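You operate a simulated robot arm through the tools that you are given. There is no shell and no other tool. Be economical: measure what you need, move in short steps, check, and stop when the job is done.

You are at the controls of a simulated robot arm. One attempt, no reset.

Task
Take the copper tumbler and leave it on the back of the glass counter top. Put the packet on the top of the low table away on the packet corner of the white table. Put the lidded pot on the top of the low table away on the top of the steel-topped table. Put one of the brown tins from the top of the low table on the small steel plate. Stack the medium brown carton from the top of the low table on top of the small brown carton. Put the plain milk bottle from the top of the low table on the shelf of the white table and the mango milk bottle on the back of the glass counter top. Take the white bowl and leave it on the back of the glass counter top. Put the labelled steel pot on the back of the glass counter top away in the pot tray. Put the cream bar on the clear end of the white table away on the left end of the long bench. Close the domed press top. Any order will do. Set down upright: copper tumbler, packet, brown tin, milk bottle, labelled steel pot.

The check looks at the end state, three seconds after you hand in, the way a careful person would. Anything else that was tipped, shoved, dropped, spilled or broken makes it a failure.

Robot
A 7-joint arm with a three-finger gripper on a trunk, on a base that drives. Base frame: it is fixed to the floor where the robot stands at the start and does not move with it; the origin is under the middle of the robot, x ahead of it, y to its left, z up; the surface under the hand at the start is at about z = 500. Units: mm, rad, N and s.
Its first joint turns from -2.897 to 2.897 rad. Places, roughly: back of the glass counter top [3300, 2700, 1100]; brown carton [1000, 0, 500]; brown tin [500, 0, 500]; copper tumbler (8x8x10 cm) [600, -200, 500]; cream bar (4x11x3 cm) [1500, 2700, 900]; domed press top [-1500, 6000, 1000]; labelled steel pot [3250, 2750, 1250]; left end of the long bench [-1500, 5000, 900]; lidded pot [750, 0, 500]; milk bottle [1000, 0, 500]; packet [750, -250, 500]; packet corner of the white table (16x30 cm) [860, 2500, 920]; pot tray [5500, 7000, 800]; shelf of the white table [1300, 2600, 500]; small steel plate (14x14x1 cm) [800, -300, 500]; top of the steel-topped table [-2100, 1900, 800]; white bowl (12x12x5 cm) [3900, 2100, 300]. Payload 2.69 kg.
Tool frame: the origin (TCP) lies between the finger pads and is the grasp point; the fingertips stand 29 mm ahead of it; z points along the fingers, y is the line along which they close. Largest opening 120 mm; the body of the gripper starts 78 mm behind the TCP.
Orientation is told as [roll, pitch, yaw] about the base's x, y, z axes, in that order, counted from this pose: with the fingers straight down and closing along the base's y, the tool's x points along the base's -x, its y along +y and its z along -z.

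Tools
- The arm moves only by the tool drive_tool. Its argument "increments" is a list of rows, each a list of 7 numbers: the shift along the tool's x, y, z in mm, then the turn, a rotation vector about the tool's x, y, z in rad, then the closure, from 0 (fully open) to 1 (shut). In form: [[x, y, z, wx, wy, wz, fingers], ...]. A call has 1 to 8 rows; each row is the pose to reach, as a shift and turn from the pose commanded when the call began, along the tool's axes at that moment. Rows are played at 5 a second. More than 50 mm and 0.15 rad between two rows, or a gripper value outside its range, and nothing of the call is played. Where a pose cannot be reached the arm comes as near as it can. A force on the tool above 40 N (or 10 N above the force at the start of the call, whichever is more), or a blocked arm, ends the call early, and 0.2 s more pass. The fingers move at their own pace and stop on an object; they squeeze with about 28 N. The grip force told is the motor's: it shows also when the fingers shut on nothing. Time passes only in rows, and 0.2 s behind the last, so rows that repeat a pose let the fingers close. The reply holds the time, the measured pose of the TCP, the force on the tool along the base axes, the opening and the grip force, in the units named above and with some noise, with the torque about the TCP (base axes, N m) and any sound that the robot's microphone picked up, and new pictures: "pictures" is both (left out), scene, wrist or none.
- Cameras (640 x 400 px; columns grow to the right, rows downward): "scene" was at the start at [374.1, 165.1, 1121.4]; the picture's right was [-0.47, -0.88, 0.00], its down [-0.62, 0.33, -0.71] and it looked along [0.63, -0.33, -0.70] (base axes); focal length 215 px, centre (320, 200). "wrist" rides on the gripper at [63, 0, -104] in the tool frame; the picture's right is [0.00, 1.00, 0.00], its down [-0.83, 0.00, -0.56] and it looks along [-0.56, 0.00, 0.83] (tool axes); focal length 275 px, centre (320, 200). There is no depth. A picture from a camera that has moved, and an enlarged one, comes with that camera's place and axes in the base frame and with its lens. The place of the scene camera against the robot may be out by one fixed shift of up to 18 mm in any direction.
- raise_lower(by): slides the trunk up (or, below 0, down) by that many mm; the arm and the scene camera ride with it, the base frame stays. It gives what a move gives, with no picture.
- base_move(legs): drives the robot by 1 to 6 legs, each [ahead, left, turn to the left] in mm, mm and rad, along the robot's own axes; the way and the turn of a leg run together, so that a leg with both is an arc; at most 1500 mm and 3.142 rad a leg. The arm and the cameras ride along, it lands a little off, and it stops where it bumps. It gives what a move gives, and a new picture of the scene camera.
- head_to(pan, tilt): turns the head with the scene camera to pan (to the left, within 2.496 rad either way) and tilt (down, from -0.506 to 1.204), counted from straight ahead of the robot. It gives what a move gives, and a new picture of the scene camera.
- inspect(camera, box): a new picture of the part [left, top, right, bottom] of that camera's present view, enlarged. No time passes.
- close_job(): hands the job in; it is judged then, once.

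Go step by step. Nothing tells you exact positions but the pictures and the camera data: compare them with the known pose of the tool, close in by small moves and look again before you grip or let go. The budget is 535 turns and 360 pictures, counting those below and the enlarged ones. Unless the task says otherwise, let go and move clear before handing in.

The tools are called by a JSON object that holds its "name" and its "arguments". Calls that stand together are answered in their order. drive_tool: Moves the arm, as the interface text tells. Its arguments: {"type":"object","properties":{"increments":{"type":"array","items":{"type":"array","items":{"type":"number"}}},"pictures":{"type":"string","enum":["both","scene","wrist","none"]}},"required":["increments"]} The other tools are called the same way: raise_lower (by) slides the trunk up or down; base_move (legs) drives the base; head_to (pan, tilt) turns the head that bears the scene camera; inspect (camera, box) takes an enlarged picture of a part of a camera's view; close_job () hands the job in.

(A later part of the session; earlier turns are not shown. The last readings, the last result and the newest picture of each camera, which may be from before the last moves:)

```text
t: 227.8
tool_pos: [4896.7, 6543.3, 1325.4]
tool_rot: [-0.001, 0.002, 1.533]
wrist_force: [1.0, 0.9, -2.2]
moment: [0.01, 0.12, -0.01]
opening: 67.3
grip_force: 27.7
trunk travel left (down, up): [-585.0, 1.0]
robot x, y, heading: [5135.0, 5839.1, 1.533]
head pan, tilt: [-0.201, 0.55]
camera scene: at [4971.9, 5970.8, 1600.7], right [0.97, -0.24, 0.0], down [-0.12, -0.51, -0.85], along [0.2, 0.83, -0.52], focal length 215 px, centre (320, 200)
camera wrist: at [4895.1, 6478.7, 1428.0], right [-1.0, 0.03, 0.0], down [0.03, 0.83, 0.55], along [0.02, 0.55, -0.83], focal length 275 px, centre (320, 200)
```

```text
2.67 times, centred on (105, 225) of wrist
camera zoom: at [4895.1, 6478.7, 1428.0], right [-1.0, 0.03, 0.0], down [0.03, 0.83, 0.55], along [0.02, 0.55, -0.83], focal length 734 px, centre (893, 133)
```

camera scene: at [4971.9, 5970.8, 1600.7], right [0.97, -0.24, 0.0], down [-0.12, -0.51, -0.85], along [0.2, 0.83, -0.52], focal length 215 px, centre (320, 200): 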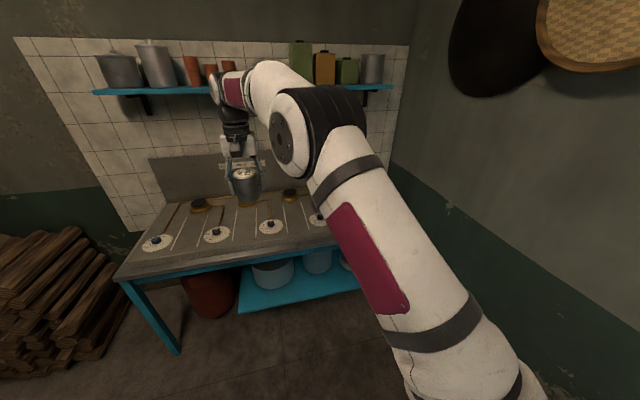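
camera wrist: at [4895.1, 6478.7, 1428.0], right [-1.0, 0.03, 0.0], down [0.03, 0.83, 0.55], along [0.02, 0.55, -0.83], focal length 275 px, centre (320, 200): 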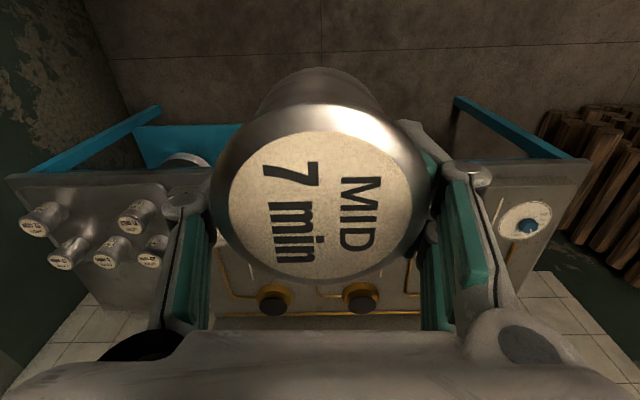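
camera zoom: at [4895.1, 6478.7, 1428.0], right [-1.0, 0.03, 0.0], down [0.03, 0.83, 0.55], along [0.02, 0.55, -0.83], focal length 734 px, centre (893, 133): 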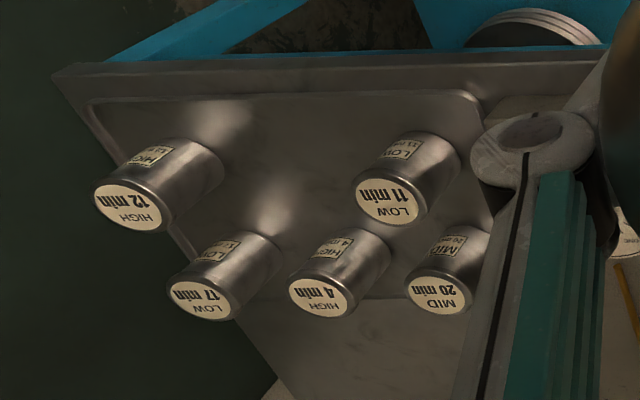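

The tray is a 2×3 layout with the front-middle spot free, at about (5510, 6899), lids at z≈890. I move closer and lower the trunk.

{"name": "base_move", "arguments": {"legs": [[0, 50, 0.038], [300, 0, 0]]}}

{"name": "raise_lower", "arguments": {"by": -280}}

{"name": "drive_tool", "arguments": {"increments": [[0, -48, 0, 0, 0, 0, 1], [0, -96, 0, 0, 0, 0, 1], [0, -144, 0, 0, 0, 0, 1], [0, -192, 0, 0, 0, 0, 1], [0, -240, 0, 0, 0, 0, 1], [0, -288, 0, 0, 0, 0, 1], [0, -336, 0, 0, 0, 0, 1], [0, -384, 0, 0, 0, 0, 1]]}}

```text
t: 230.4
tool_pos: [4813.2, 6832.5, 1324.4]
tool_rot: [-0.003, 0.003, 1.58]
wrist_force: [-0.6, -0.3, -2.1]
moment: [0.02, -0.02, -0.01]
opening: 67.1
grip_force: 27.8
trunk travel left (down, up): [-585.0, 1.0]
robot x, y, heading: [5081.9, 6142.1, 1.574]
head pan, tilt: [-0.201, 0.55]
camera scene: at [4914.7, 6265.6, 1600.7], right [0.98, -0.19, 0.0], down [-0.1, -0.51, -0.85], along [0.17, 0.84, -0.52], focal length 215 px, centre (320, 200)
```

scene: 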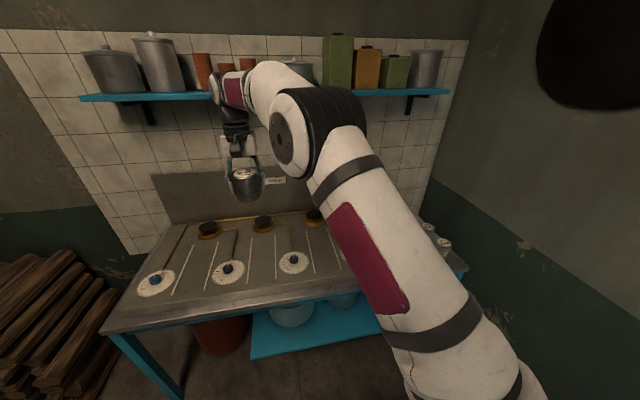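

```text
t: 233.2
tool_pos: [4812.7, 6833.1, 1043.3]
tool_rot: [-0.001, 0.0, 1.58]
wrist_force: [0.0, -0.2, -2.8]
moment: [0.03, -0.03, -0.01]
opening: 67.1
grip_force: 27.8
trunk travel left (down, up): [-305.0, 281.0]
robot x, y, heading: [5080.5, 6140.0, 1.574]
head pan, tilt: [-0.201, 0.55]
```

```text
t: 235.1
tool_pos: [5195.5, 6835.0, 1046.0]
tool_rot: [0.001, 0.003, 1.583]
wrist_force: [-0.2, 0.4, -2.2]
moment: [0.02, -0.03, 0.03]
opening: 67.2
grip_force: 28.3
trunk travel left (down, up): [-305.0, 281.0]
robot x, y, heading: [5080.5, 6138.7, 1.577]
head pan, tilt: [-0.201, 0.55]
camera scene: at [4913.0, 6494.2, 1321.2], right [0.98, -0.19, 0.0], down [-0.1, -0.51, -0.85], along [0.16, 0.84, -0.52], focal length 215 px, centre (320, 200)
camera wrist: at [5197.7, 6772.0, 1149.4], right [-1.0, -0.02, 0.0], down [-0.01, 0.83, 0.55], along [-0.01, 0.55, -0.83], focal length 275 px, centre (320, 200)
```

scene: 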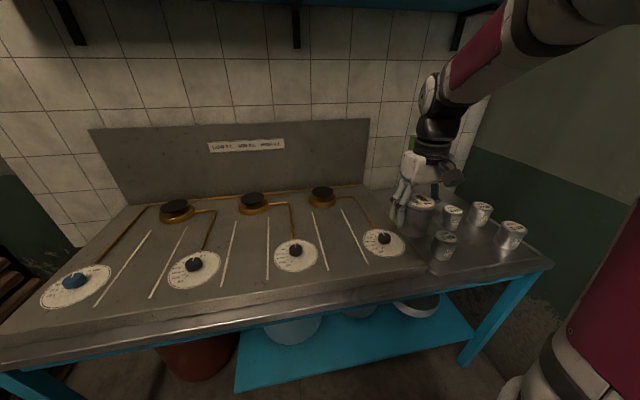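
wrist: 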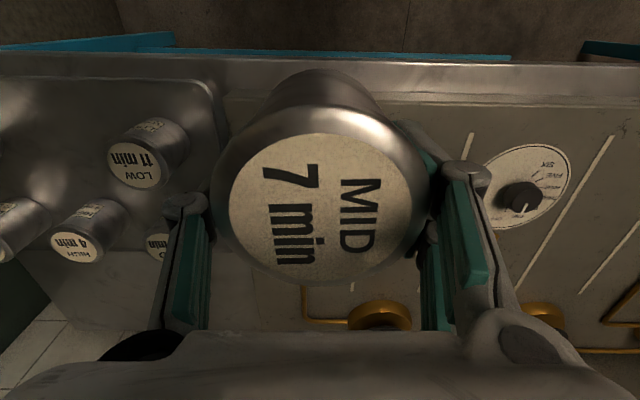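

Consistent: free spot (5510, 6901). I carry the pot over it.

{"name": "drive_tool", "arguments": {"increments": [[-5, -45, 0, 0, 0, 0.002, 1], [-14, -90, 0, 0, 0, 0.004, 1], [-24, -135, 0, 0, 0, 0.006, 1], [-35, -180, 0, 0, 0, 0.008, 1], [-46, -225, 0, 0, 0, 0.01, 1], [-58, -268, 0, 0, 0, 0.012, 1], [-70, -307, 0, 0, 0, 0.012, 1], [-76, -317.5, 0, 0, 0, 0.012, 1]]}}

{"name": "head_to", "arguments": {"pan": -0.6, "tilt": 0.6}}

{"name": "inspect", "arguments": {"camera": "scene", "box": [220, 110, 440, 270]}}

```text
t: 236.8
tool_pos: [5516.3, 6915.0, 1046.1]
tool_rot: [-0.001, 0.004, 1.566]
wrist_force: [-0.4, 0.6, -1.5]
moment: [0.03, 0.02, 0.03]
opening: 67.4
grip_force: 27.8
trunk travel left (down, up): [-305.0, 281.0]
robot x, y, heading: [5086.6, 6141.0, 1.575]
head pan, tilt: [-0.201, 0.55]
camera scene: at [4913.4, 6494.3, 1321.2], right [0.98, -0.19, 0.0], down [-0.1, -0.51, -0.85], along [0.17, 0.84, -0.52], focal length 215 px, centre (320, 200)
camera wrist: at [5517.4, 6850.7, 1148.5], right [-1.0, 0.0, 0.0], down [0.0, 0.83, 0.55], along [0.0, 0.55, -0.83], focal length 275 px, centre (320, 200)
```

scene: 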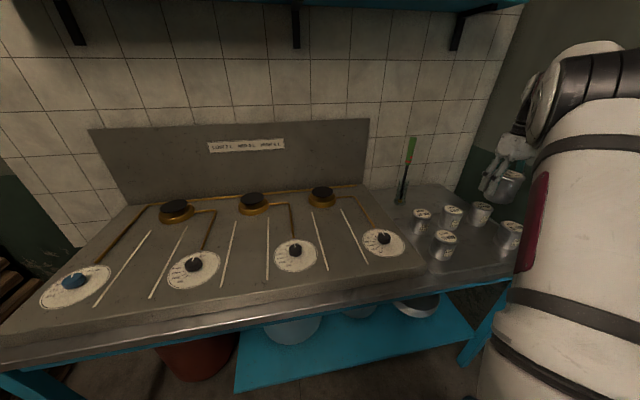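
wrist: 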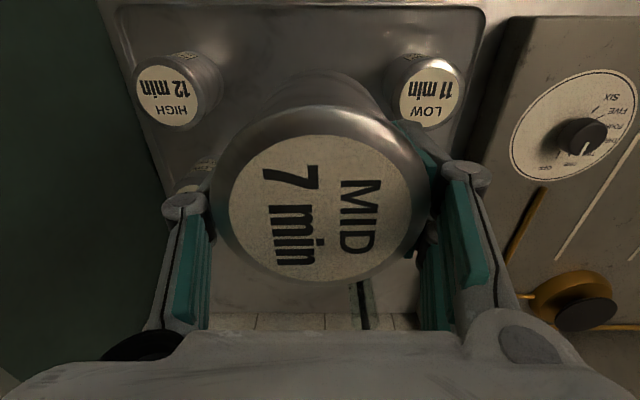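

```text
t: 237.7
tool_pos: [5515.8, 6913.8, 1045.5]
tool_rot: [-0.002, 0.002, 1.567]
wrist_force: [-0.3, 0.2, -2.2]
moment: [0.02, -0.01, 0.03]
opening: 67.1
grip_force: 28.0
trunk travel left (down, up): [-305.0, 281.0]
robot x, y, heading: [5086.7, 6137.7, 1.573]
head pan, tilt: [-0.6, 0.6]
camera scene: at [4945.6, 6479.5, 1316.7], right [0.83, -0.56, 0.0], down [-0.32, -0.47, -0.83], along [0.46, 0.68, -0.56], focal length 215 px, centre (320, 200)
```

scene: 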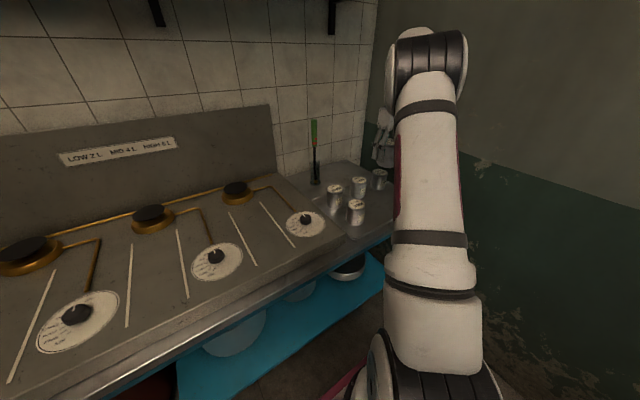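

```text
2.50 times, centred on (330, 190) of scene
camera zoom: at [4945.6, 6479.5, 1316.7], right [0.83, -0.56, 0.0], down [-0.32, -0.47, -0.83], along [0.46, 0.68, -0.56], focal length 538 px, centre (295, 225)
```

zoom: 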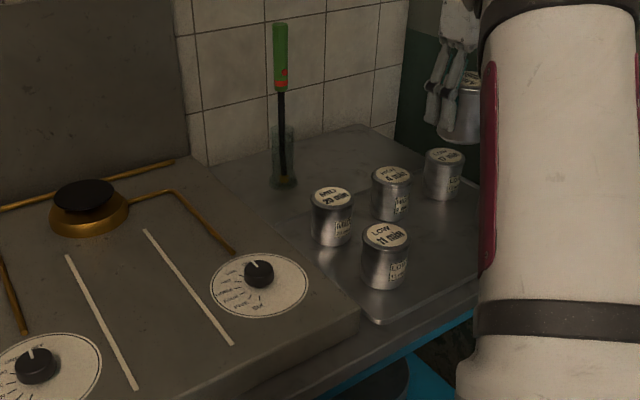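

Re-measuring with consistent lid height (870) puts the free spot at (5535, 6916). I correct and descend partway.

{"name": "drive_tool", "arguments": {"increments": [[-8, -10, 20, 0, 0, 0, 1], [-15.5, -20, 50, 0, 0, 0, 1], [-15.5, -20, 85, 0, 0, 0, 1], [-15.5, -20, 100, 0, 0, 0, 1], [-15.5, -20, 100, 0, 0, 0, 1]], "pictures": "wrist"}}

{"name": "inspect", "arguments": {"camera": "scene", "box": [300, 130, 420, 250]}}

```text
t: 238.9
tool_pos: [5536.0, 6930.6, 946.0]
tool_rot: [0.0, 0.003, 1.568]
wrist_force: [-0.4, -0.5, -3.3]
moment: [0.04, 0.0, 0.0]
opening: 67.4
grip_force: 28.1
trunk travel left (down, up): [-305.0, 281.0]
robot x, y, heading: [5084.8, 6144.1, 1.58]
head pan, tilt: [-0.6, 0.6]
camera wrist: at [5535.9, 6867.5, 1049.3], right [-1.0, 0.0, 0.0], down [0.0, 0.83, 0.55], along [0.0, 0.55, -0.83], focal length 275 px, centre (320, 200)
```

wrist: 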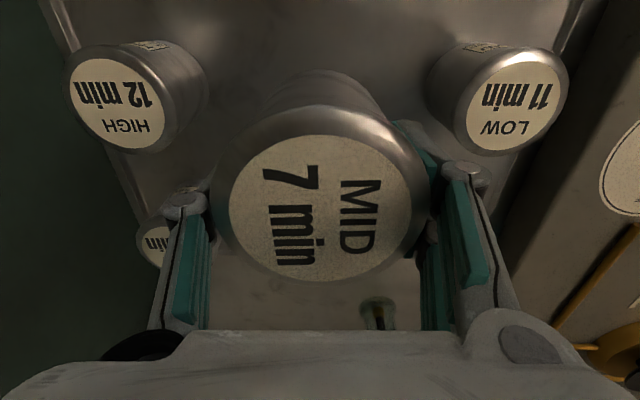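

```text
3.33 times, centred on (360, 190) of scene
camera zoom: at [4945.6, 6479.4, 1316.7], right [0.83, -0.56, 0.0], down [-0.32, -0.47, -0.82], along [0.46, 0.68, -0.57], focal length 717 px, centre (187, 233)
```

zoom: 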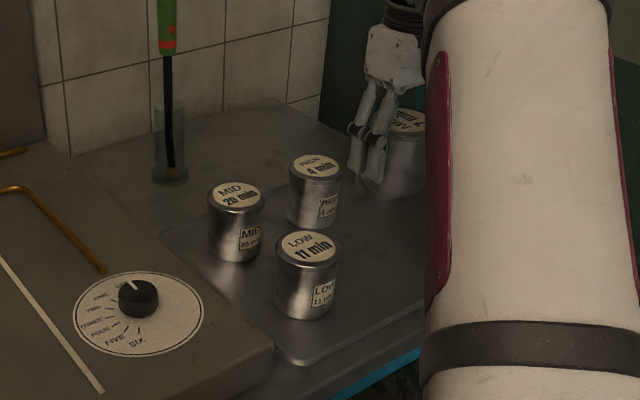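

Centred within 6 mm between its neighbours. I correct and lower further.

{"name": "drive_tool", "arguments": {"increments": [[0, -6, 30, 0, 0, 0, 1], [0, -6, 60, 0, 0, 0, 1], [0, -6, 85, 0, 0, 0, 1], [0, -6, 92, 0, 0, 0, 1], [0, -6, 96, 0, 0, 0, 1], [0, -6, 99, 0, 0, 0, 1], [0, -6, 102, 0, 0, 0, 1], [0, -6, 104, 0, 0, 0, 1]], "pictures": "wrist"}}

```text
t: 240.7
tool_pos: [5540.9, 6930.2, 841.2]
tool_rot: [0.0, 0.002, 1.567]
wrist_force: [-0.8, 0.3, -3.0]
moment: [0.01, 0.02, 0.02]
opening: 67.3
grip_force: 28.2
trunk travel left (down, up): [-305.0, 281.0]
robot x, y, heading: [5082.3, 6140.2, 1.575]
head pan, tilt: [-0.6, 0.6]
camera wrist: at [5540.5, 6866.8, 944.3], right [-1.0, 0.0, 0.0], down [0.0, 0.83, 0.55], along [0.0, 0.55, -0.83], focal length 275 px, centre (320, 200)
```

wrist: 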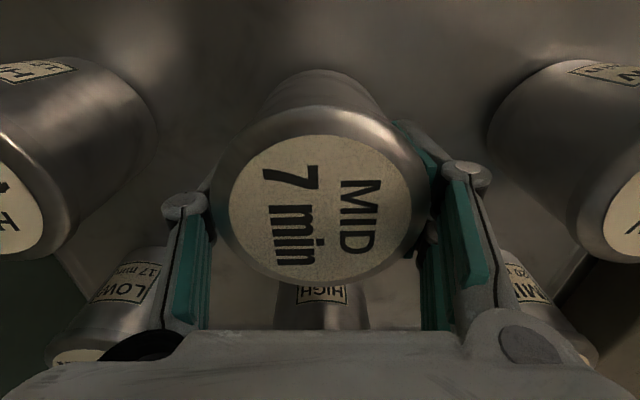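

No contact yet; continuing in 2 mm steps.

{"name": "drive_tool", "arguments": {"increments": [[0, 0, 3, 0, 0, 0, 1], [0, 0, 6, 0, 0, 0, 1], [0, 0, 8, 0, 0, 0, 1], [0, 0, 10, 0, 0, 0, 1], [0, 0, 12, 0, 0, 0, 1], [0, 0, 14, 0, 0, 0, 1], [0, 0, 16, 0, 0, 0, 1], [0, 0, 18, 0, 0, 0, 1]], "pictures": "wrist"}}

```text
t: 242.5
tool_pos: [5540.4, 6930.3, 824.9]
tool_rot: [-0.003, 0.002, 1.568]
wrist_force: [0.0, 2.3, 16.5]
moment: [-0.03, 0.02, -0.07]
opening: 67.3
grip_force: 28.5
trunk travel left (down, up): [-305.0, 281.0]
robot x, y, heading: [5083.9, 6140.4, 1.579]
head pan, tilt: [-0.6, 0.6]
camera wrist: at [5540.6, 6866.6, 926.8], right [-1.0, 0.0, 0.0], down [0.0, 0.83, 0.56], along [0.0, 0.56, -0.83], focal length 275 px, centre (320, 200)
```

wrist: 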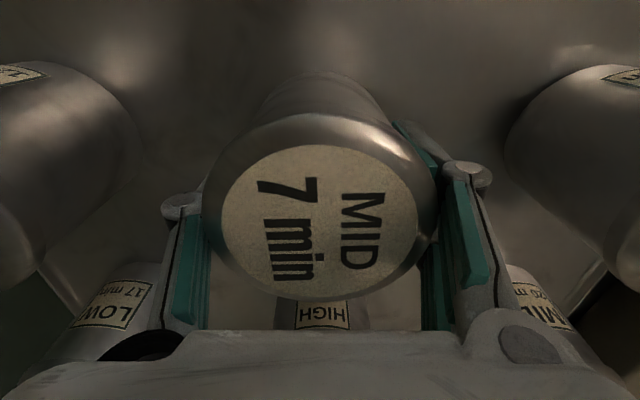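

Seated in the tray (16 N). I open partially and rise straight up.

{"name": "drive_tool", "arguments": {"increments": [[0, 0, 0, 0, 0, 0, 0.4], [0, 0, 0, 0, 0, 0, 0.25], [0, 0, -5, 0, 0, 0, 0.25], [0, 0, -40, 0, 0, 0, 0.25], [0, 0, -85, 0, 0, 0, 0.25], [0, 0, -130, 0, 0, 0, 0.25], [0, 0, -178, 0, 0, 0, 0.25]], "pictures": "wrist"}}

```text
t: 244.1
tool_pos: [5537.7, 6931.0, 1002.6]
tool_rot: [0.001, 0.003, 1.567]
wrist_force: [-0.1, 0.1, 0.2]
moment: [-0.04, -0.02, -0.02]
opening: 90.3
grip_force: 0.1
trunk travel left (down, up): [-305.0, 281.0]
robot x, y, heading: [5086.4, 6140.8, 1.577]
head pan, tilt: [-0.6, 0.6]
camera wrist: at [5539.5, 6868.2, 1105.4], right [-1.0, 0.0, 0.0], down [0.0, 0.83, 0.55], along [0.0, 0.55, -0.83], focal length 275 px, centre (320, 200)
```

wrist: 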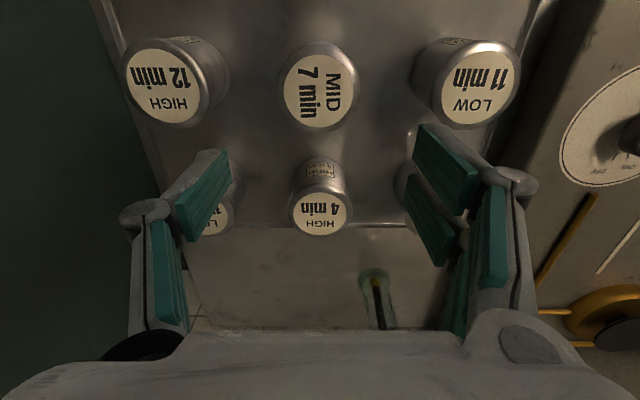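

The pot sits in the free slot, upright. I bring the arm back to the centre and drive out, then look toward the shop interior for the press and long bench.

{"name": "drive_tool", "arguments": {"increments": [[10, 45, -20, 0, 0, 0, 0], [20, 90, -40, 0, 0, 0, 0], [30, 135, -60, 0, 0, 0, 0], [40, 180, -80, 0, 0, 0, 0], [50, 225, -90, 0, 0, 0, 0], [60, 270, -100, 0, 0, 0, 0], [70, 315, -100, 0, 0, 0, 0], [80, 360, -100, 0, 0, 0, 0]], "pictures": "none"}}

{"name": "base_move", "arguments": {"legs": [[-300, 0, 0], [0, 400, 0], [-1500, 0, 0], [-800, 0, 0], [0, 0, 1.571]]}}

{"name": "head_to", "arguments": {"pan": 0.0, "tilt": 0.25}}

```text
refused: row 1 steps farther than a row can; nothing moved
```

```text
t: 262.1
tool_pos: [4155.4, 4246.6, 1002.8]
tool_rot: [-0.031, 0.004, 2.701]
wrist_force: [0.3, 5.8, -0.6]
moment: [-0.62, 0.05, -0.25]
opening: 90.1
grip_force: 0.1
trunk travel left (down, up): [-305.0, 281.0]
robot x, y, heading: [4692.4, 3512.6, 2.753]
head pan, tilt: [-0.6, 0.6]
stopped in leg 5: the force on the tool passed its limit at 140 N (the readings are from after the stop); the commanded pose is now the measured one
camera scene: at [4340.2, 3516.0, 1316.7], right [0.84, 0.55, 0.0], down [0.31, -0.47, -0.82], along [-0.45, 0.69, -0.57], focal length 215 px, centre (320, 200)
```

scene: 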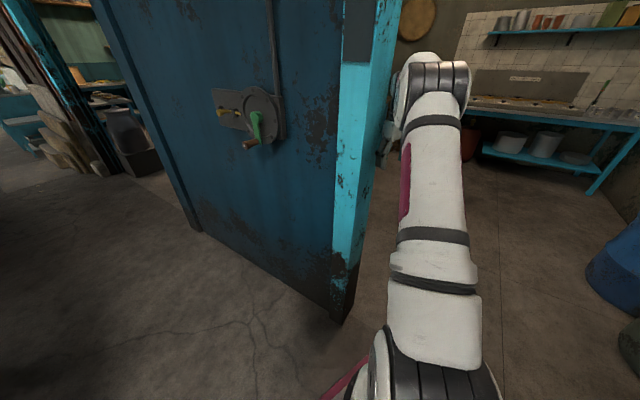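

```text
t: 263.1
tool_pos: [4156.2, 4245.5, 1002.6]
tool_rot: [-0.031, 0.005, 2.701]
wrist_force: [1.6, 9.1, -0.8]
moment: [-0.98, 0.24, -0.43]
opening: 90.0
grip_force: 0.1
trunk travel left (down, up): [-305.0, 281.0]
robot x, y, heading: [4691.9, 3506.7, 2.752]
head pan, tilt: [0.0, 0.25]
camera scene: at [4302.4, 3477.8, 1348.9], right [0.38, 0.92, 0.0], down [0.23, -0.09, -0.97], along [-0.9, 0.37, -0.25], focal length 215 px, centre (320, 200)
```

scene: 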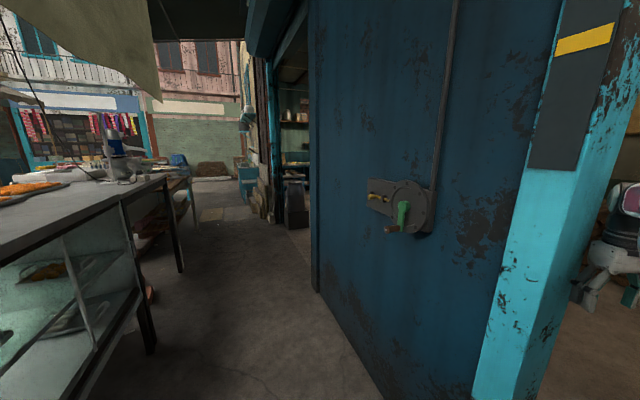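

My earlier arm move had been refused (step too long), so the arm touched the door post in the turn. I turn back, tuck the arm in, and check.

{"name": "base_move", "arguments": {"legs": [[0, 0, -1.18]]}}

{"name": "drive_tool", "arguments": {"increments": [[10, 40, -15, 0, 0, 0, 0], [20, 80, -30, 0, 0, 0, 0], [30, 120, -45, 0, 0, 0, 0], [40, 160, -60, 0, 0, 0, 0], [50, 200, -75, 0, 0, 0, 0], [60, 240, -90, 0, 0, 0, 0], [70, 280, -100, 0, 0, 0, 0], [80, 320, -100, 0, 0, 0, 0]], "pictures": "wrist"}}

```text
t: 266.4
tool_pos: [5158.3, 4290.0, 1003.1]
tool_rot: [-0.031, 0.005, 1.532]
wrist_force: [-0.6, 0.4, 0.2]
moment: [0.02, -0.03, -0.01]
opening: 89.7
grip_force: 0.1
trunk travel left (down, up): [-305.0, 281.0]
robot x, y, heading: [4689.7, 3508.6, 1.585]
head pan, tilt: [0.0, 0.25]
camera scene: at [4500.4, 3865.2, 1348.9], right [1.0, 0.01, 0.0], down [0.0, -0.25, -0.97], along [-0.01, 0.97, -0.25], focal length 215 px, centre (320, 200)
```

scene: 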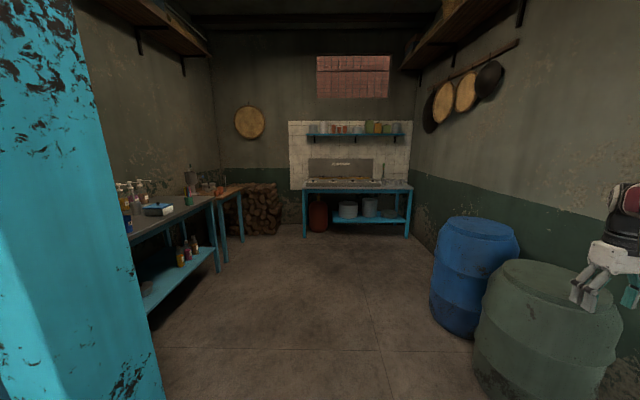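

```text
t: 268.2
tool_pos: [4834.9, 4223.2, 1092.7]
tool_rot: [-0.033, 0.008, 1.534]
wrist_force: [0.4, 0.8, -0.7]
moment: [0.01, 0.04, 0.01]
opening: 120.2
grip_force: 0.1
trunk travel left (down, up): [-305.0, 281.0]
robot x, y, heading: [4692.1, 3506.8, 1.584]
head pan, tilt: [0.0, 0.25]
camera wrist: at [4829.6, 4159.6, 1195.9], right [-1.0, 0.03, -0.03], down [0.01, 0.83, 0.55], along [0.04, 0.55, -0.83], focal length 275 px, centre (320, 200)
```

wrist: 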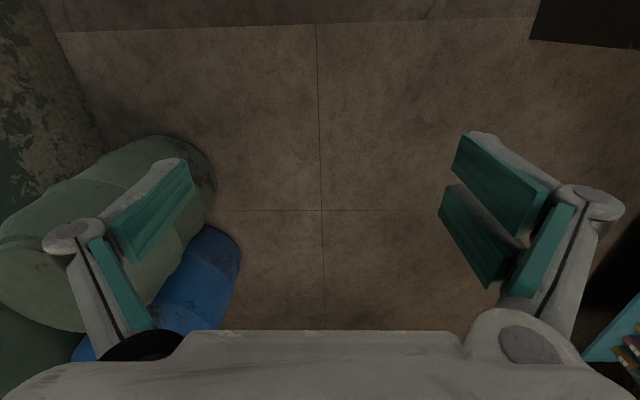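

Arm is tucked. I step back, turn to face down the corridor behind the counters, and drive along it.

{"name": "base_move", "arguments": {"legs": [[-150, 0, 0], [0, 0, 1.557], [1200, 0, 0]]}}

{"name": "inspect", "arguments": {"camera": "scene", "box": [100, 60, 500, 310]}}

```text
t: 279.1
tool_pos: [2762.8, 3485.3, 1092.2]
tool_rot: [-0.035, 0.007, 3.1]
wrist_force: [-0.2, -0.5, 0.3]
moment: [-0.01, 0.03, 0.01]
opening: 119.8
grip_force: 0.1
trunk travel left (down, up): [-305.0, 281.0]
robot x, y, heading: [3477.8, 3341.6, -3.133]
head pan, tilt: [0.0, 0.25]
camera scene: at [3137.2, 3158.1, 1348.9], right [-0.01, 1.0, 0.0], down [0.25, 0.0, -0.97], along [-0.97, -0.01, -0.25], focal length 215 px, centre (320, 200)
```

scene: 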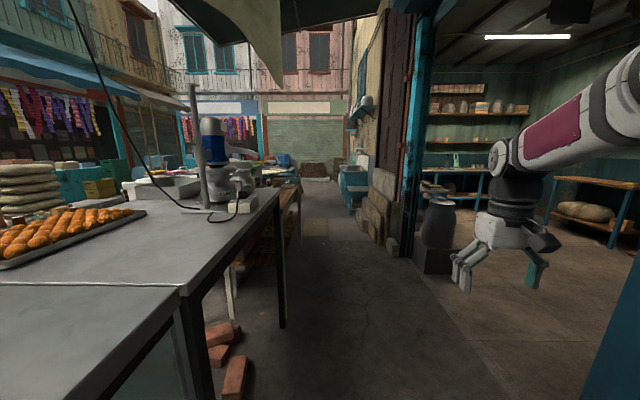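

```text
1.60 times, centred on (300, 185) of scene
camera zoom: at [3137.2, 3158.1, 1348.9], right [-0.01, 1.0, 0.0], down [0.25, 0.0, -0.97], along [-0.97, -0.01, -0.25], focal length 344 px, centre (352, 224)
```

zoom: 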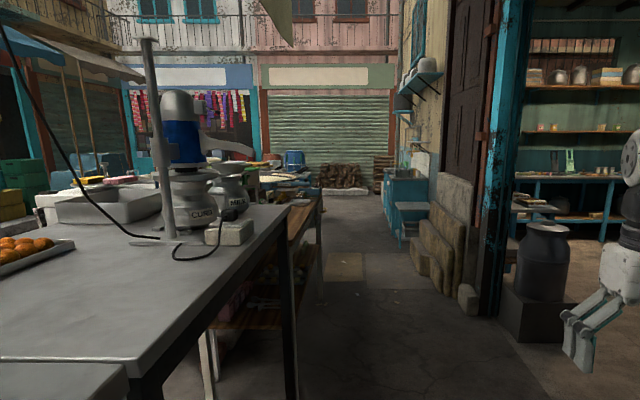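

The corridor runs behind all the tables and the shop interior opens to the right. I raise the trunk and drive along to behind the white table to find the cream bar.

{"name": "raise_lower", "arguments": {"by": 280}}

{"name": "base_move", "arguments": {"legs": [[1500, -80, 0]]}}

{"name": "head_to", "arguments": {"pan": 0.8, "tilt": 0.5}}

```text
t: 282.0
tool_pos: [2763.1, 3483.2, 1372.4]
tool_rot: [-0.032, 0.004, 3.101]
wrist_force: [-0.1, -1.0, 0.7]
moment: [-0.01, -0.02, 0.0]
opening: 120.0
grip_force: 0.1
trunk travel left (down, up): [-585.0, 1.0]
robot x, y, heading: [3475.3, 3337.0, -3.136]
head pan, tilt: [0.0, 0.25]
```

```text
refused: leg 1 is longer than a leg can be; nothing moved
```

```text
t: 283.1
tool_pos: [2762.6, 3484.5, 1372.9]
tool_rot: [-0.033, 0.006, 3.1]
wrist_force: [0.6, -0.1, -0.3]
moment: [0.01, -0.03, 0.02]
opening: 120.0
grip_force: 0.0
trunk travel left (down, up): [-585.0, 1.0]
robot x, y, heading: [3478.1, 3333.9, -3.133]
head pan, tilt: [0.799, 0.499]
camera scene: at [3396.4, 3095.4, 1605.3], right [-0.72, 0.69, 0.0], down [0.33, 0.35, -0.88], along [-0.61, -0.63, -0.48], focal length 215 px, centre (320, 200)
```

scene: 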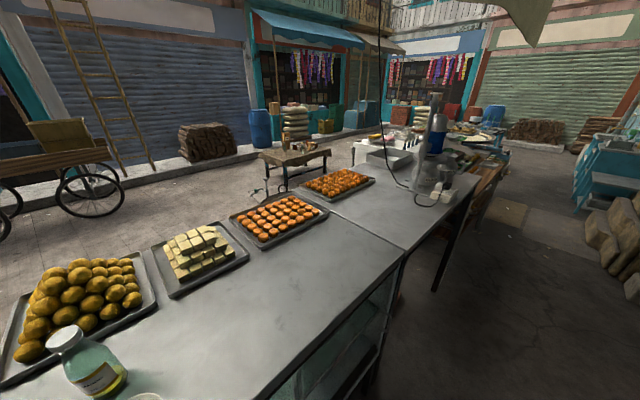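

{"name": "base_move", "arguments": {"legs": [[1480, -80, 0], [200, 0, 0]]}}

{"name": "inspect", "arguments": {"camera": "scene", "box": [100, 60, 560, 340]}}

```text
t: 291.9
tool_pos: [1036.1, 3570.3, 1371.8]
tool_rot: [-0.032, 0.007, 3.085]
wrist_force: [-0.5, -0.2, -0.7]
moment: [0.03, 0.03, 0.02]
opening: 119.9
grip_force: 0.1
trunk travel left (down, up): [-585.0, 1.0]
robot x, y, heading: [1745.0, 3414.9, 3.136]
head pan, tilt: [0.799, 0.499]
camera scene: at [1662.1, 3171.4, 1605.3], right [-0.71, 0.7, 0.0], down [0.34, 0.34, -0.88], along [-0.62, -0.63, -0.48], focal length 215 px, centre (320, 200)
```

scene: 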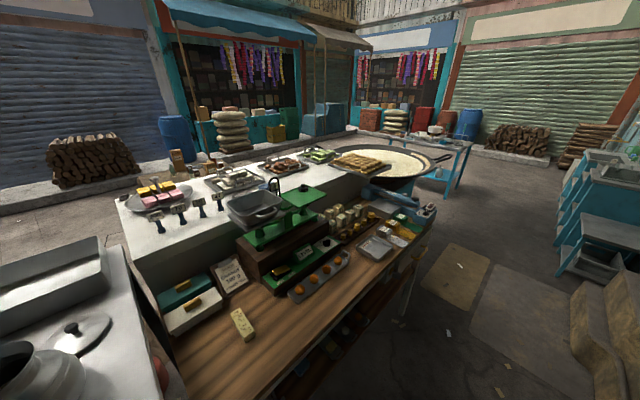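

```text
1.39 times, centred on (330, 200) of scene
camera zoom: at [1662.1, 3171.4, 1605.3], right [-0.71, 0.7, 0.0], down [0.34, 0.34, -0.88], along [-0.62, -0.63, -0.48], focal length 299 px, centre (306, 200)
```

zoom: 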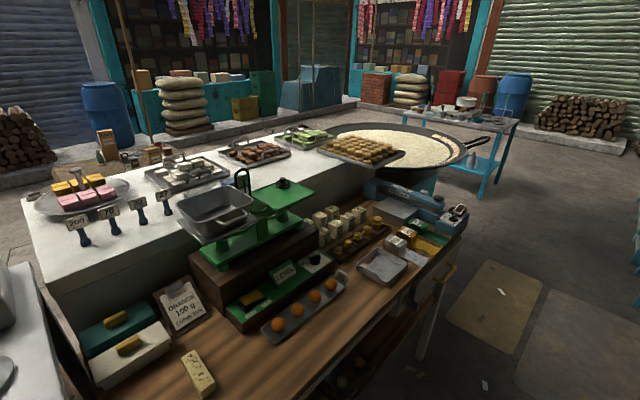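

The cream bar lies on the wooden back part of the white table, near (1546, 2699), long axis along y. I turn to face the table.

{"name": "base_move", "arguments": {"legs": [[0, 0, 1.575]]}}

{"name": "raise_lower", "arguments": {"by": -150}}

{"name": "drive_tool", "arguments": {"increments": [[0, 0, 0, -0.033, 0, 0.03, 0]], "pictures": "wrist"}}

{"name": "head_to", "arguments": {"pan": -0.2, "tilt": 0.8}}

```text
t: 296.1
tool_pos: [1605.0, 2696.2, 1372.1]
tool_rot: [-0.033, 0.004, -1.606]
wrist_force: [0.4, 0.2, 0.5]
moment: [-0.03, 0.01, 0.01]
opening: 120.0
grip_force: 0.1
trunk travel left (down, up): [-585.0, 1.0]
robot x, y, heading: [1749.6, 3413.2, -1.556]
head pan, tilt: [0.799, 0.499]
camera scene: at [2008.4, 3341.8, 1605.2], right [-0.69, -0.73, 0.0], down [-0.35, 0.33, -0.88], along [0.64, -0.6, -0.48], focal length 215 px, centre (320, 200)
```

scene: 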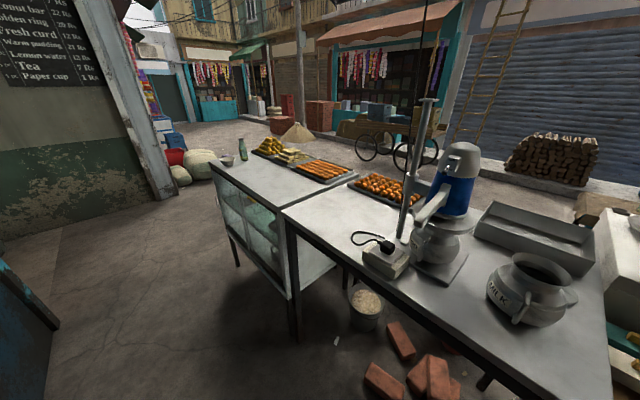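

```text
t: 297.9
tool_pos: [1605.4, 2697.2, 1223.2]
tool_rot: [-0.033, 0.005, -1.605]
wrist_force: [0.4, 0.1, 0.1]
moment: [0.04, 0.04, 0.0]
opening: 120.2
grip_force: 0.2
trunk travel left (down, up): [-435.0, 151.0]
robot x, y, heading: [1746.5, 3414.0, -1.555]
head pan, tilt: [0.799, 0.499]
```

```text
t: 298.3
tool_pos: [1603.6, 2698.6, 1222.7]
tool_rot: [0.0, 0.006, -1.637]
wrist_force: [0.9, 0.2, 0.1]
moment: [0.02, -0.02, 0.01]
opening: 120.2
grip_force: 0.1
trunk travel left (down, up): [-435.0, 151.0]
robot x, y, heading: [1746.2, 3416.9, -1.562]
head pan, tilt: [0.799, 0.499]
camera wrist: at [1609.8, 2758.9, 1326.3], right [1.0, -0.06, 0.0], down [-0.05, -0.83, 0.55], along [-0.03, -0.55, -0.83], focal length 275 px, centre (320, 200)
```

wrist: 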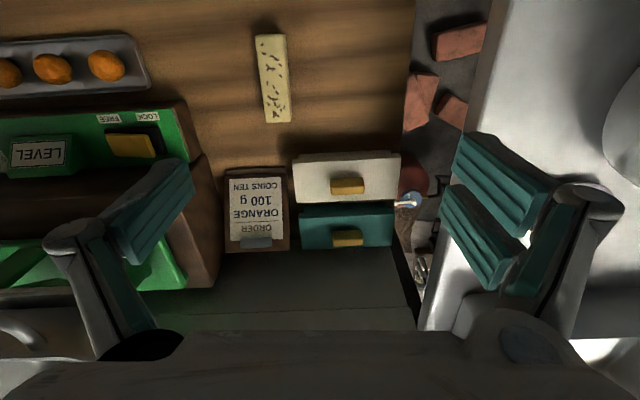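

```text
t: 299.6
tool_pos: [1605.5, 2697.6, 1223.5]
tool_rot: [0.001, 0.005, -1.634]
wrist_force: [-0.3, -0.6, 0.2]
moment: [-0.03, -0.02, 0.02]
opening: 119.9
grip_force: 0.1
trunk travel left (down, up): [-435.0, 151.0]
robot x, y, heading: [1748.4, 3412.3, -1.556]
head pan, tilt: [-0.201, 0.799]
camera scene: at [1929.8, 3168.8, 1429.4], right [-0.98, 0.18, 0.0], down [0.13, 0.7, -0.7], along [-0.13, -0.69, -0.72], focal length 215 px, centre (320, 200)
```

scene: 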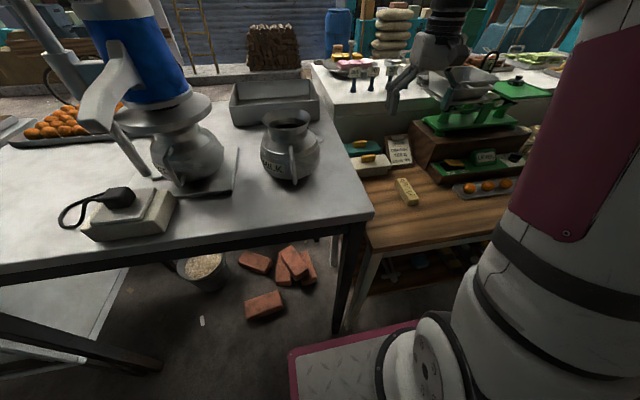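

Bar at about (1542, 2686), aligned with the tool, top z≈922. I move above it with the fingers narrowed a bit.

{"name": "drive_tool", "arguments": {"increments": [[-5, -20, 35, 0, 0, 0, 0], [-10, -40, 75, 0, 0, 0, 0], [-14, -55, 120, 0, 0, 0, 0.2], [-15.7, -62, 165, 0, 0, 0, 0.3], [-15.7, -62, 210, 0, 0, 0, 0.3], [-15.7, -62, 210, 0, 0, 0, 0.3]], "pictures": "wrist"}}

```text
t: 300.9
tool_pos: [1541.7, 2688.6, 1010.2]
tool_rot: [0.0, 0.005, -1.636]
wrist_force: [0.0, -1.0, 0.6]
moment: [-0.03, 0.0, -0.01]
opening: 84.0
grip_force: 0.1
trunk travel left (down, up): [-435.0, 151.0]
robot x, y, heading: [1748.4, 3410.5, -1.554]
head pan, tilt: [-0.201, 0.799]
camera wrist: at [1546.4, 2748.2, 1114.0], right [1.0, -0.06, 0.0], down [-0.05, -0.83, 0.55], along [-0.03, -0.55, -0.83], focal length 275 px, centre (320, 200)
```

wrist: 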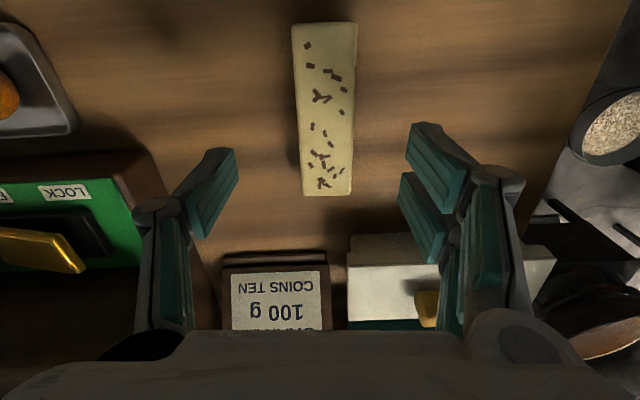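

Bar top z≈939. I fine-correct, descend and grip.

{"name": "drive_tool", "arguments": {"increments": [[3, 3, 30, 0, 0, 0, 0.3], [5, 3, 55, 0, 0, 0, 0.3], [5, 3, 64, 0, 0, 0, 0.3], [5, 3, 64, 0, 0, 0, 0.7], [5, 3, 64, 0, 0, 0, 1], [5, 3, 64, 0, 0, 0, 1]], "pictures": "wrist"}}

```text
t: 302.4
tool_pos: [1547.4, 2691.3, 949.0]
tool_rot: [-0.001, 0.004, -1.635]
wrist_force: [1.3, -0.2, 8.2]
moment: [-0.23, -0.17, -0.02]
opening: 34.5
grip_force: 27.9
trunk travel left (down, up): [-435.0, 151.0]
robot x, y, heading: [1748.8, 3413.6, -1.548]
head pan, tilt: [-0.201, 0.799]
camera wrist: at [1551.1, 2753.1, 1052.0], right [1.0, -0.06, 0.0], down [-0.05, -0.83, 0.55], along [-0.03, -0.55, -0.83], focal length 275 px, centre (320, 200)
```

wrist: 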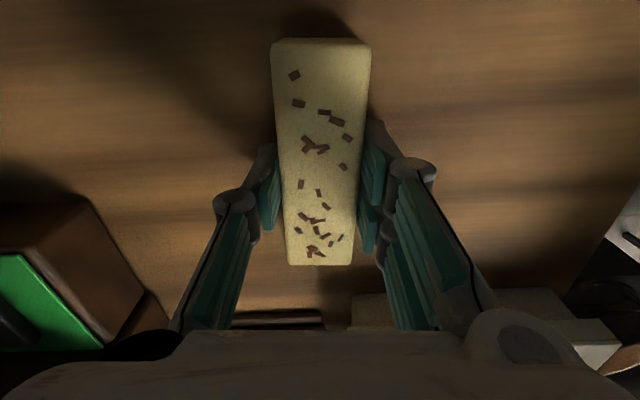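

Gripped (34.5 mm). I lift, back away and turn toward the shop interior.

{"name": "drive_tool", "arguments": {"increments": [[0, 0, -15, 0, 0, 0, 1], [0, 0, -60, 0, 0, 0, 1], [0, 0, -105, 0, 0, 0, 1], [0, 0, -150, 0, 0, 0, 1]], "pictures": "wrist"}}

{"name": "raise_lower", "arguments": {"by": 150}}

{"name": "base_move", "arguments": {"legs": [[-350, 0, 0], [0, 0, 1.571]]}}

{"name": "head_to", "arguments": {"pan": 1.3, "tilt": 0.35}}

```text
t: 303.4
tool_pos: [1546.6, 2689.3, 1099.2]
tool_rot: [0.0, 0.005, -1.634]
wrist_force: [-0.1, -0.1, -0.8]
moment: [0.01, 0.01, 0.0]
opening: 34.4
grip_force: 27.7
trunk travel left (down, up): [-435.0, 151.0]
robot x, y, heading: [1748.3, 3410.0, -1.553]
head pan, tilt: [-0.201, 0.799]
camera wrist: at [1550.5, 2750.7, 1202.1], right [1.0, -0.06, 0.0], down [-0.05, -0.83, 0.55], along [-0.03, -0.55, -0.83], focal length 275 px, centre (320, 200)
```

wrist: 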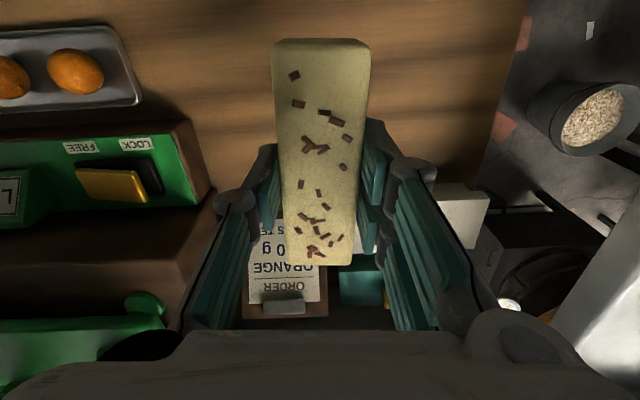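

```text
t: 305.1
tool_pos: [1545.9, 2691.1, 1247.6]
tool_rot: [0.0, 0.004, -1.635]
wrist_force: [-0.1, -0.6, -1.1]
moment: [-0.03, 0.0, 0.01]
opening: 34.6
grip_force: 27.9
trunk travel left (down, up): [-585.0, 1.0]
robot x, y, heading: [1752.3, 3414.9, -1.552]
head pan, tilt: [-0.201, 0.799]
```

```text
t: 311.2
tool_pos: [2465.1, 3565.4, 1248.9]
tool_rot: [0.0, 0.006, -0.059]
wrist_force: [0.2, -0.8, -0.9]
moment: [0.02, -0.04, 0.04]
opening: 34.4
grip_force: 28.1
trunk travel left (down, up): [-585.0, 1.0]
robot x, y, heading: [1743.5, 3766.0, 0.022]
head pan, tilt: [-0.201, 0.799]
camera scene: at [1847.2, 3952.5, 1579.3], right [-0.18, -0.98, 0.0], down [-0.71, 0.13, -0.7], along [0.69, -0.12, -0.72], focal length 215 px, centre (320, 200)
```

scene: 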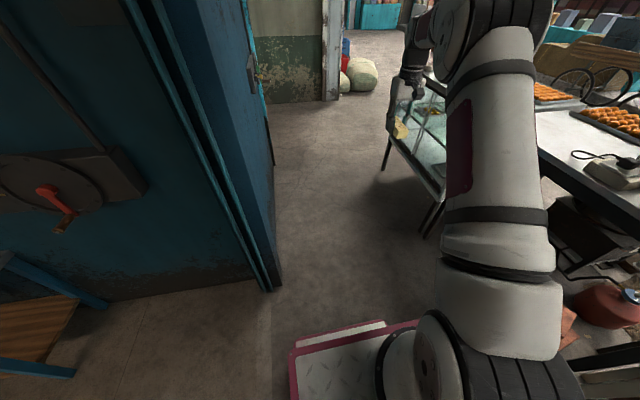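

```text
t: 312.8
tool_pos: [2465.1, 3565.3, 1249.8]
tool_rot: [-0.001, 0.004, -0.061]
wrist_force: [-0.6, 1.0, -1.7]
moment: [0.01, -0.03, -0.04]
opening: 34.5
grip_force: 28.1
trunk travel left (down, up): [-585.0, 1.0]
robot x, y, heading: [1744.9, 3762.1, 0.023]
head pan, tilt: [1.3, 0.351]
camera scene: at [1790.9, 4057.1, 1618.9], right [0.97, -0.25, 0.0], down [-0.09, -0.33, -0.94], along [0.23, 0.91, -0.34], focal length 215 px, centre (320, 200)
```

scene: 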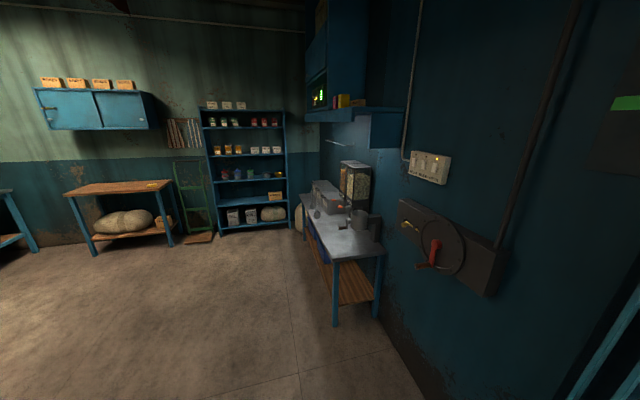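

The interior is open. I turn to face into it and move in past the churn.

{"name": "base_move", "arguments": {"legs": [[-60, 0, 0], [0, 0, 1.549], [1300, 0, 0]]}}

{"name": "head_to", "arguments": {"pan": 0.9, "tilt": 0.35}}

```text
t: 323.5
tool_pos: [1894.3, 5743.6, 1247.8]
tool_rot: [-0.001, 0.005, 1.493]
wrist_force: [-0.5, 0.5, -1.6]
moment: [0.02, 0.01, -0.01]
opening: 34.7
grip_force: 27.4
trunk travel left (down, up): [-585.0, 1.0]
robot x, y, heading: [1685.1, 5024.8, 1.575]
head pan, tilt: [1.3, 0.351]
camera scene: at [1407.1, 5087.1, 1618.9], right [0.27, 0.96, 0.0], down [0.33, -0.09, -0.94], along [-0.91, 0.25, -0.34], focal length 215 px, centre (320, 200)
```

scene: 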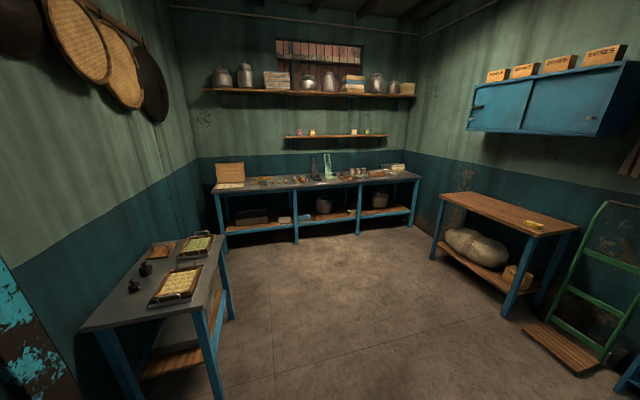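

```text
t: 324.4
tool_pos: [1894.8, 5744.0, 1248.5]
tool_rot: [0.0, 0.006, 1.492]
wrist_force: [0.2, 0.6, -1.6]
moment: [0.01, 0.0, 0.01]
opening: 34.7
grip_force: 27.7
trunk travel left (down, up): [-585.0, 1.0]
robot x, y, heading: [1682.2, 5021.4, 1.572]
head pan, tilt: [0.901, 0.351]
camera scene: at [1423.7, 5120.1, 1618.9], right [0.62, 0.79, 0.0], down [0.27, -0.21, -0.94], along [-0.74, 0.58, -0.34], focal length 215 px, centre (320, 200)
```

scene: 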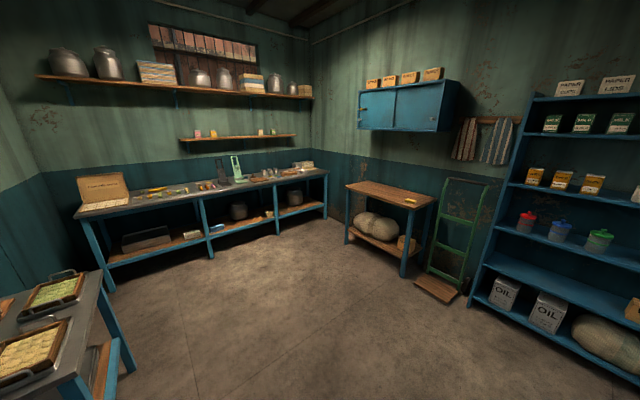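

The long bench stands along the far wall with a green press on it. I turn and drive toward it.

{"name": "base_move", "arguments": {"legs": [[400, 0, 0], [0, 0, 1.571], [1450, 0, 0]]}}

{"name": "head_to", "arguments": {"pan": 0.0, "tilt": 0.35}}

{"name": "inspect", "arguments": {"camera": "scene", "box": [120, 130, 520, 320]}}

```text
t: 337.4
tool_pos: [-458.5, 5612.9, 1248.7]
tool_rot: [-0.001, 0.006, 3.077]
wrist_force: [0.4, 0.0, -1.6]
moment: [0.01, 0.0, -0.01]
opening: 34.6
grip_force: 27.4
trunk travel left (down, up): [-585.0, 1.0]
robot x, y, heading: [260.8, 5405.7, -3.123]
head pan, tilt: [0.901, 0.351]
camera scene: at [188.5, 5160.1, 1618.9], right [-0.79, 0.61, 0.0], down [0.21, 0.27, -0.94], along [-0.57, -0.75, -0.34], focal length 215 px, centre (320, 200)
```

scene: 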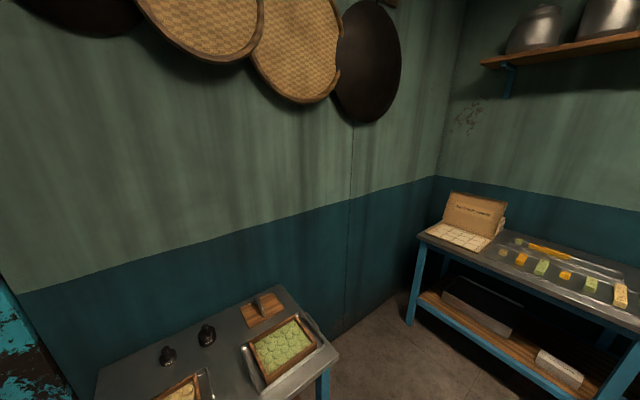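

```text
t: 338.6
tool_pos: [-458.7, 5611.9, 1248.0]
tool_rot: [0.0, 0.006, 3.077]
wrist_force: [0.2, -0.5, -1.6]
moment: [0.0, -0.02, 0.0]
opening: 34.5
grip_force: 28.1
trunk travel left (down, up): [-585.0, 1.0]
robot x, y, heading: [263.8, 5412.0, -3.125]
head pan, tilt: [0.0, 0.351]
camera scene: at [152.0, 5232.4, 1618.9], right [-0.02, 1.0, 0.0], down [0.34, 0.01, -0.94], along [-0.94, -0.02, -0.34], focal length 215 px, centre (320, 200)
```

scene: 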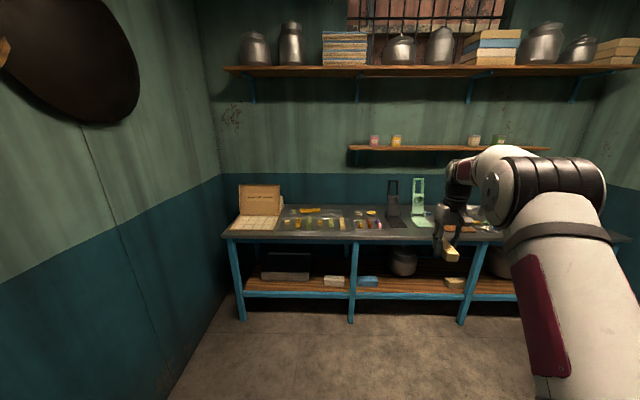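

```text
1.60 times, centred on (320, 225) of scene
camera zoom: at [152.0, 5232.4, 1618.9], right [-0.02, 1.0, 0.0], down [0.34, 0.01, -0.94], along [-0.94, -0.02, -0.34], focal length 344 px, centre (320, 160)
```

zoom: 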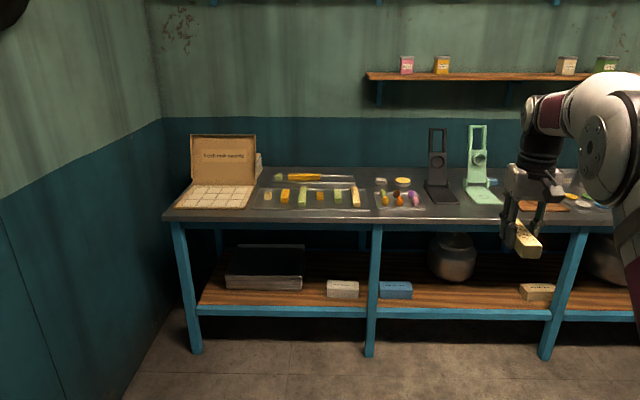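

The left end holds an open sweets box and a tray with bars. I move closer to see the free space.

{"name": "base_move", "arguments": {"legs": [[650, 0, -0.018]]}}

{"name": "head_to", "arguments": {"pan": 0.1, "tilt": 0.65}}

{"name": "inspect", "arguments": {"camera": "scene", "box": [160, 110, 480, 310]}}

```text
t: 342.2
tool_pos: [-1108.3, 5619.0, 1248.9]
tool_rot: [0.0, 0.005, 3.06]
wrist_force: [-0.2, 0.8, -1.4]
moment: [-0.01, -0.01, 0.0]
opening: 34.6
grip_force: 28.2
trunk travel left (down, up): [-585.0, 1.0]
robot x, y, heading: [-390.6, 5407.0, 3.144]
head pan, tilt: [0.0, 0.351]
camera scene: at [-503.8, 5229.3, 1619.0], right [0.0, 1.0, 0.0], down [0.34, 0.0, -0.94], along [-0.94, 0.0, -0.34], focal length 215 px, centre (320, 200)
```

scene: 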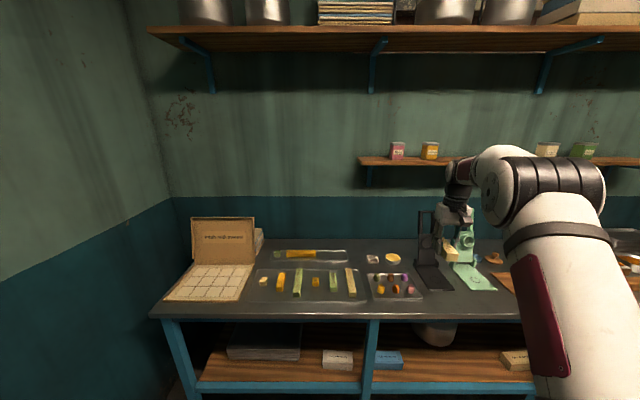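

```text
t: 343.0
tool_pos: [-1109.0, 5619.7, 1248.1]
tool_rot: [-0.001, 0.005, 3.059]
wrist_force: [-0.3, 0.1, -1.7]
moment: [-0.03, 0.01, -0.03]
opening: 34.6
grip_force: 28.0
trunk travel left (down, up): [-585.0, 1.0]
robot x, y, heading: [-392.8, 5406.4, 3.139]
head pan, tilt: [0.099, 0.649]
camera scene: at [-497.2, 5220.7, 1591.9], right [-0.1, 1.0, 0.0], down [0.6, 0.06, -0.8], along [-0.79, -0.08, -0.6], focal length 215 px, centre (320, 200)
```

scene: 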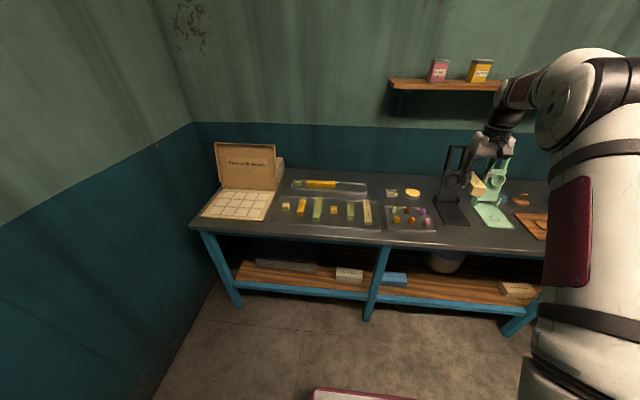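

```text
2.00 times, centred on (320, 210) of scene
camera zoom: at [-497.2, 5220.7, 1591.9], right [-0.1, 1.0, 0.0], down [0.6, 0.06, -0.8], along [-0.79, -0.08, -0.6], focal length 430 px, centre (320, 180)
```

zoom: 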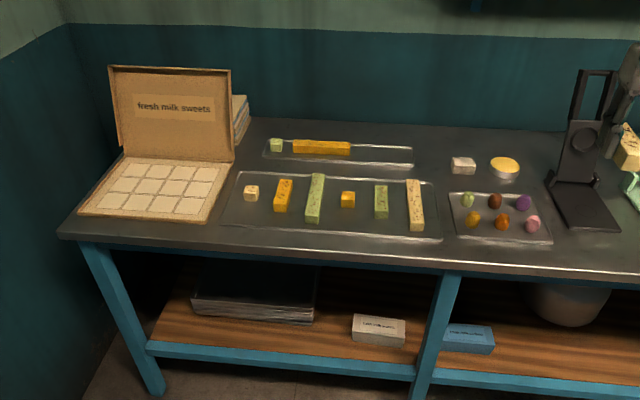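

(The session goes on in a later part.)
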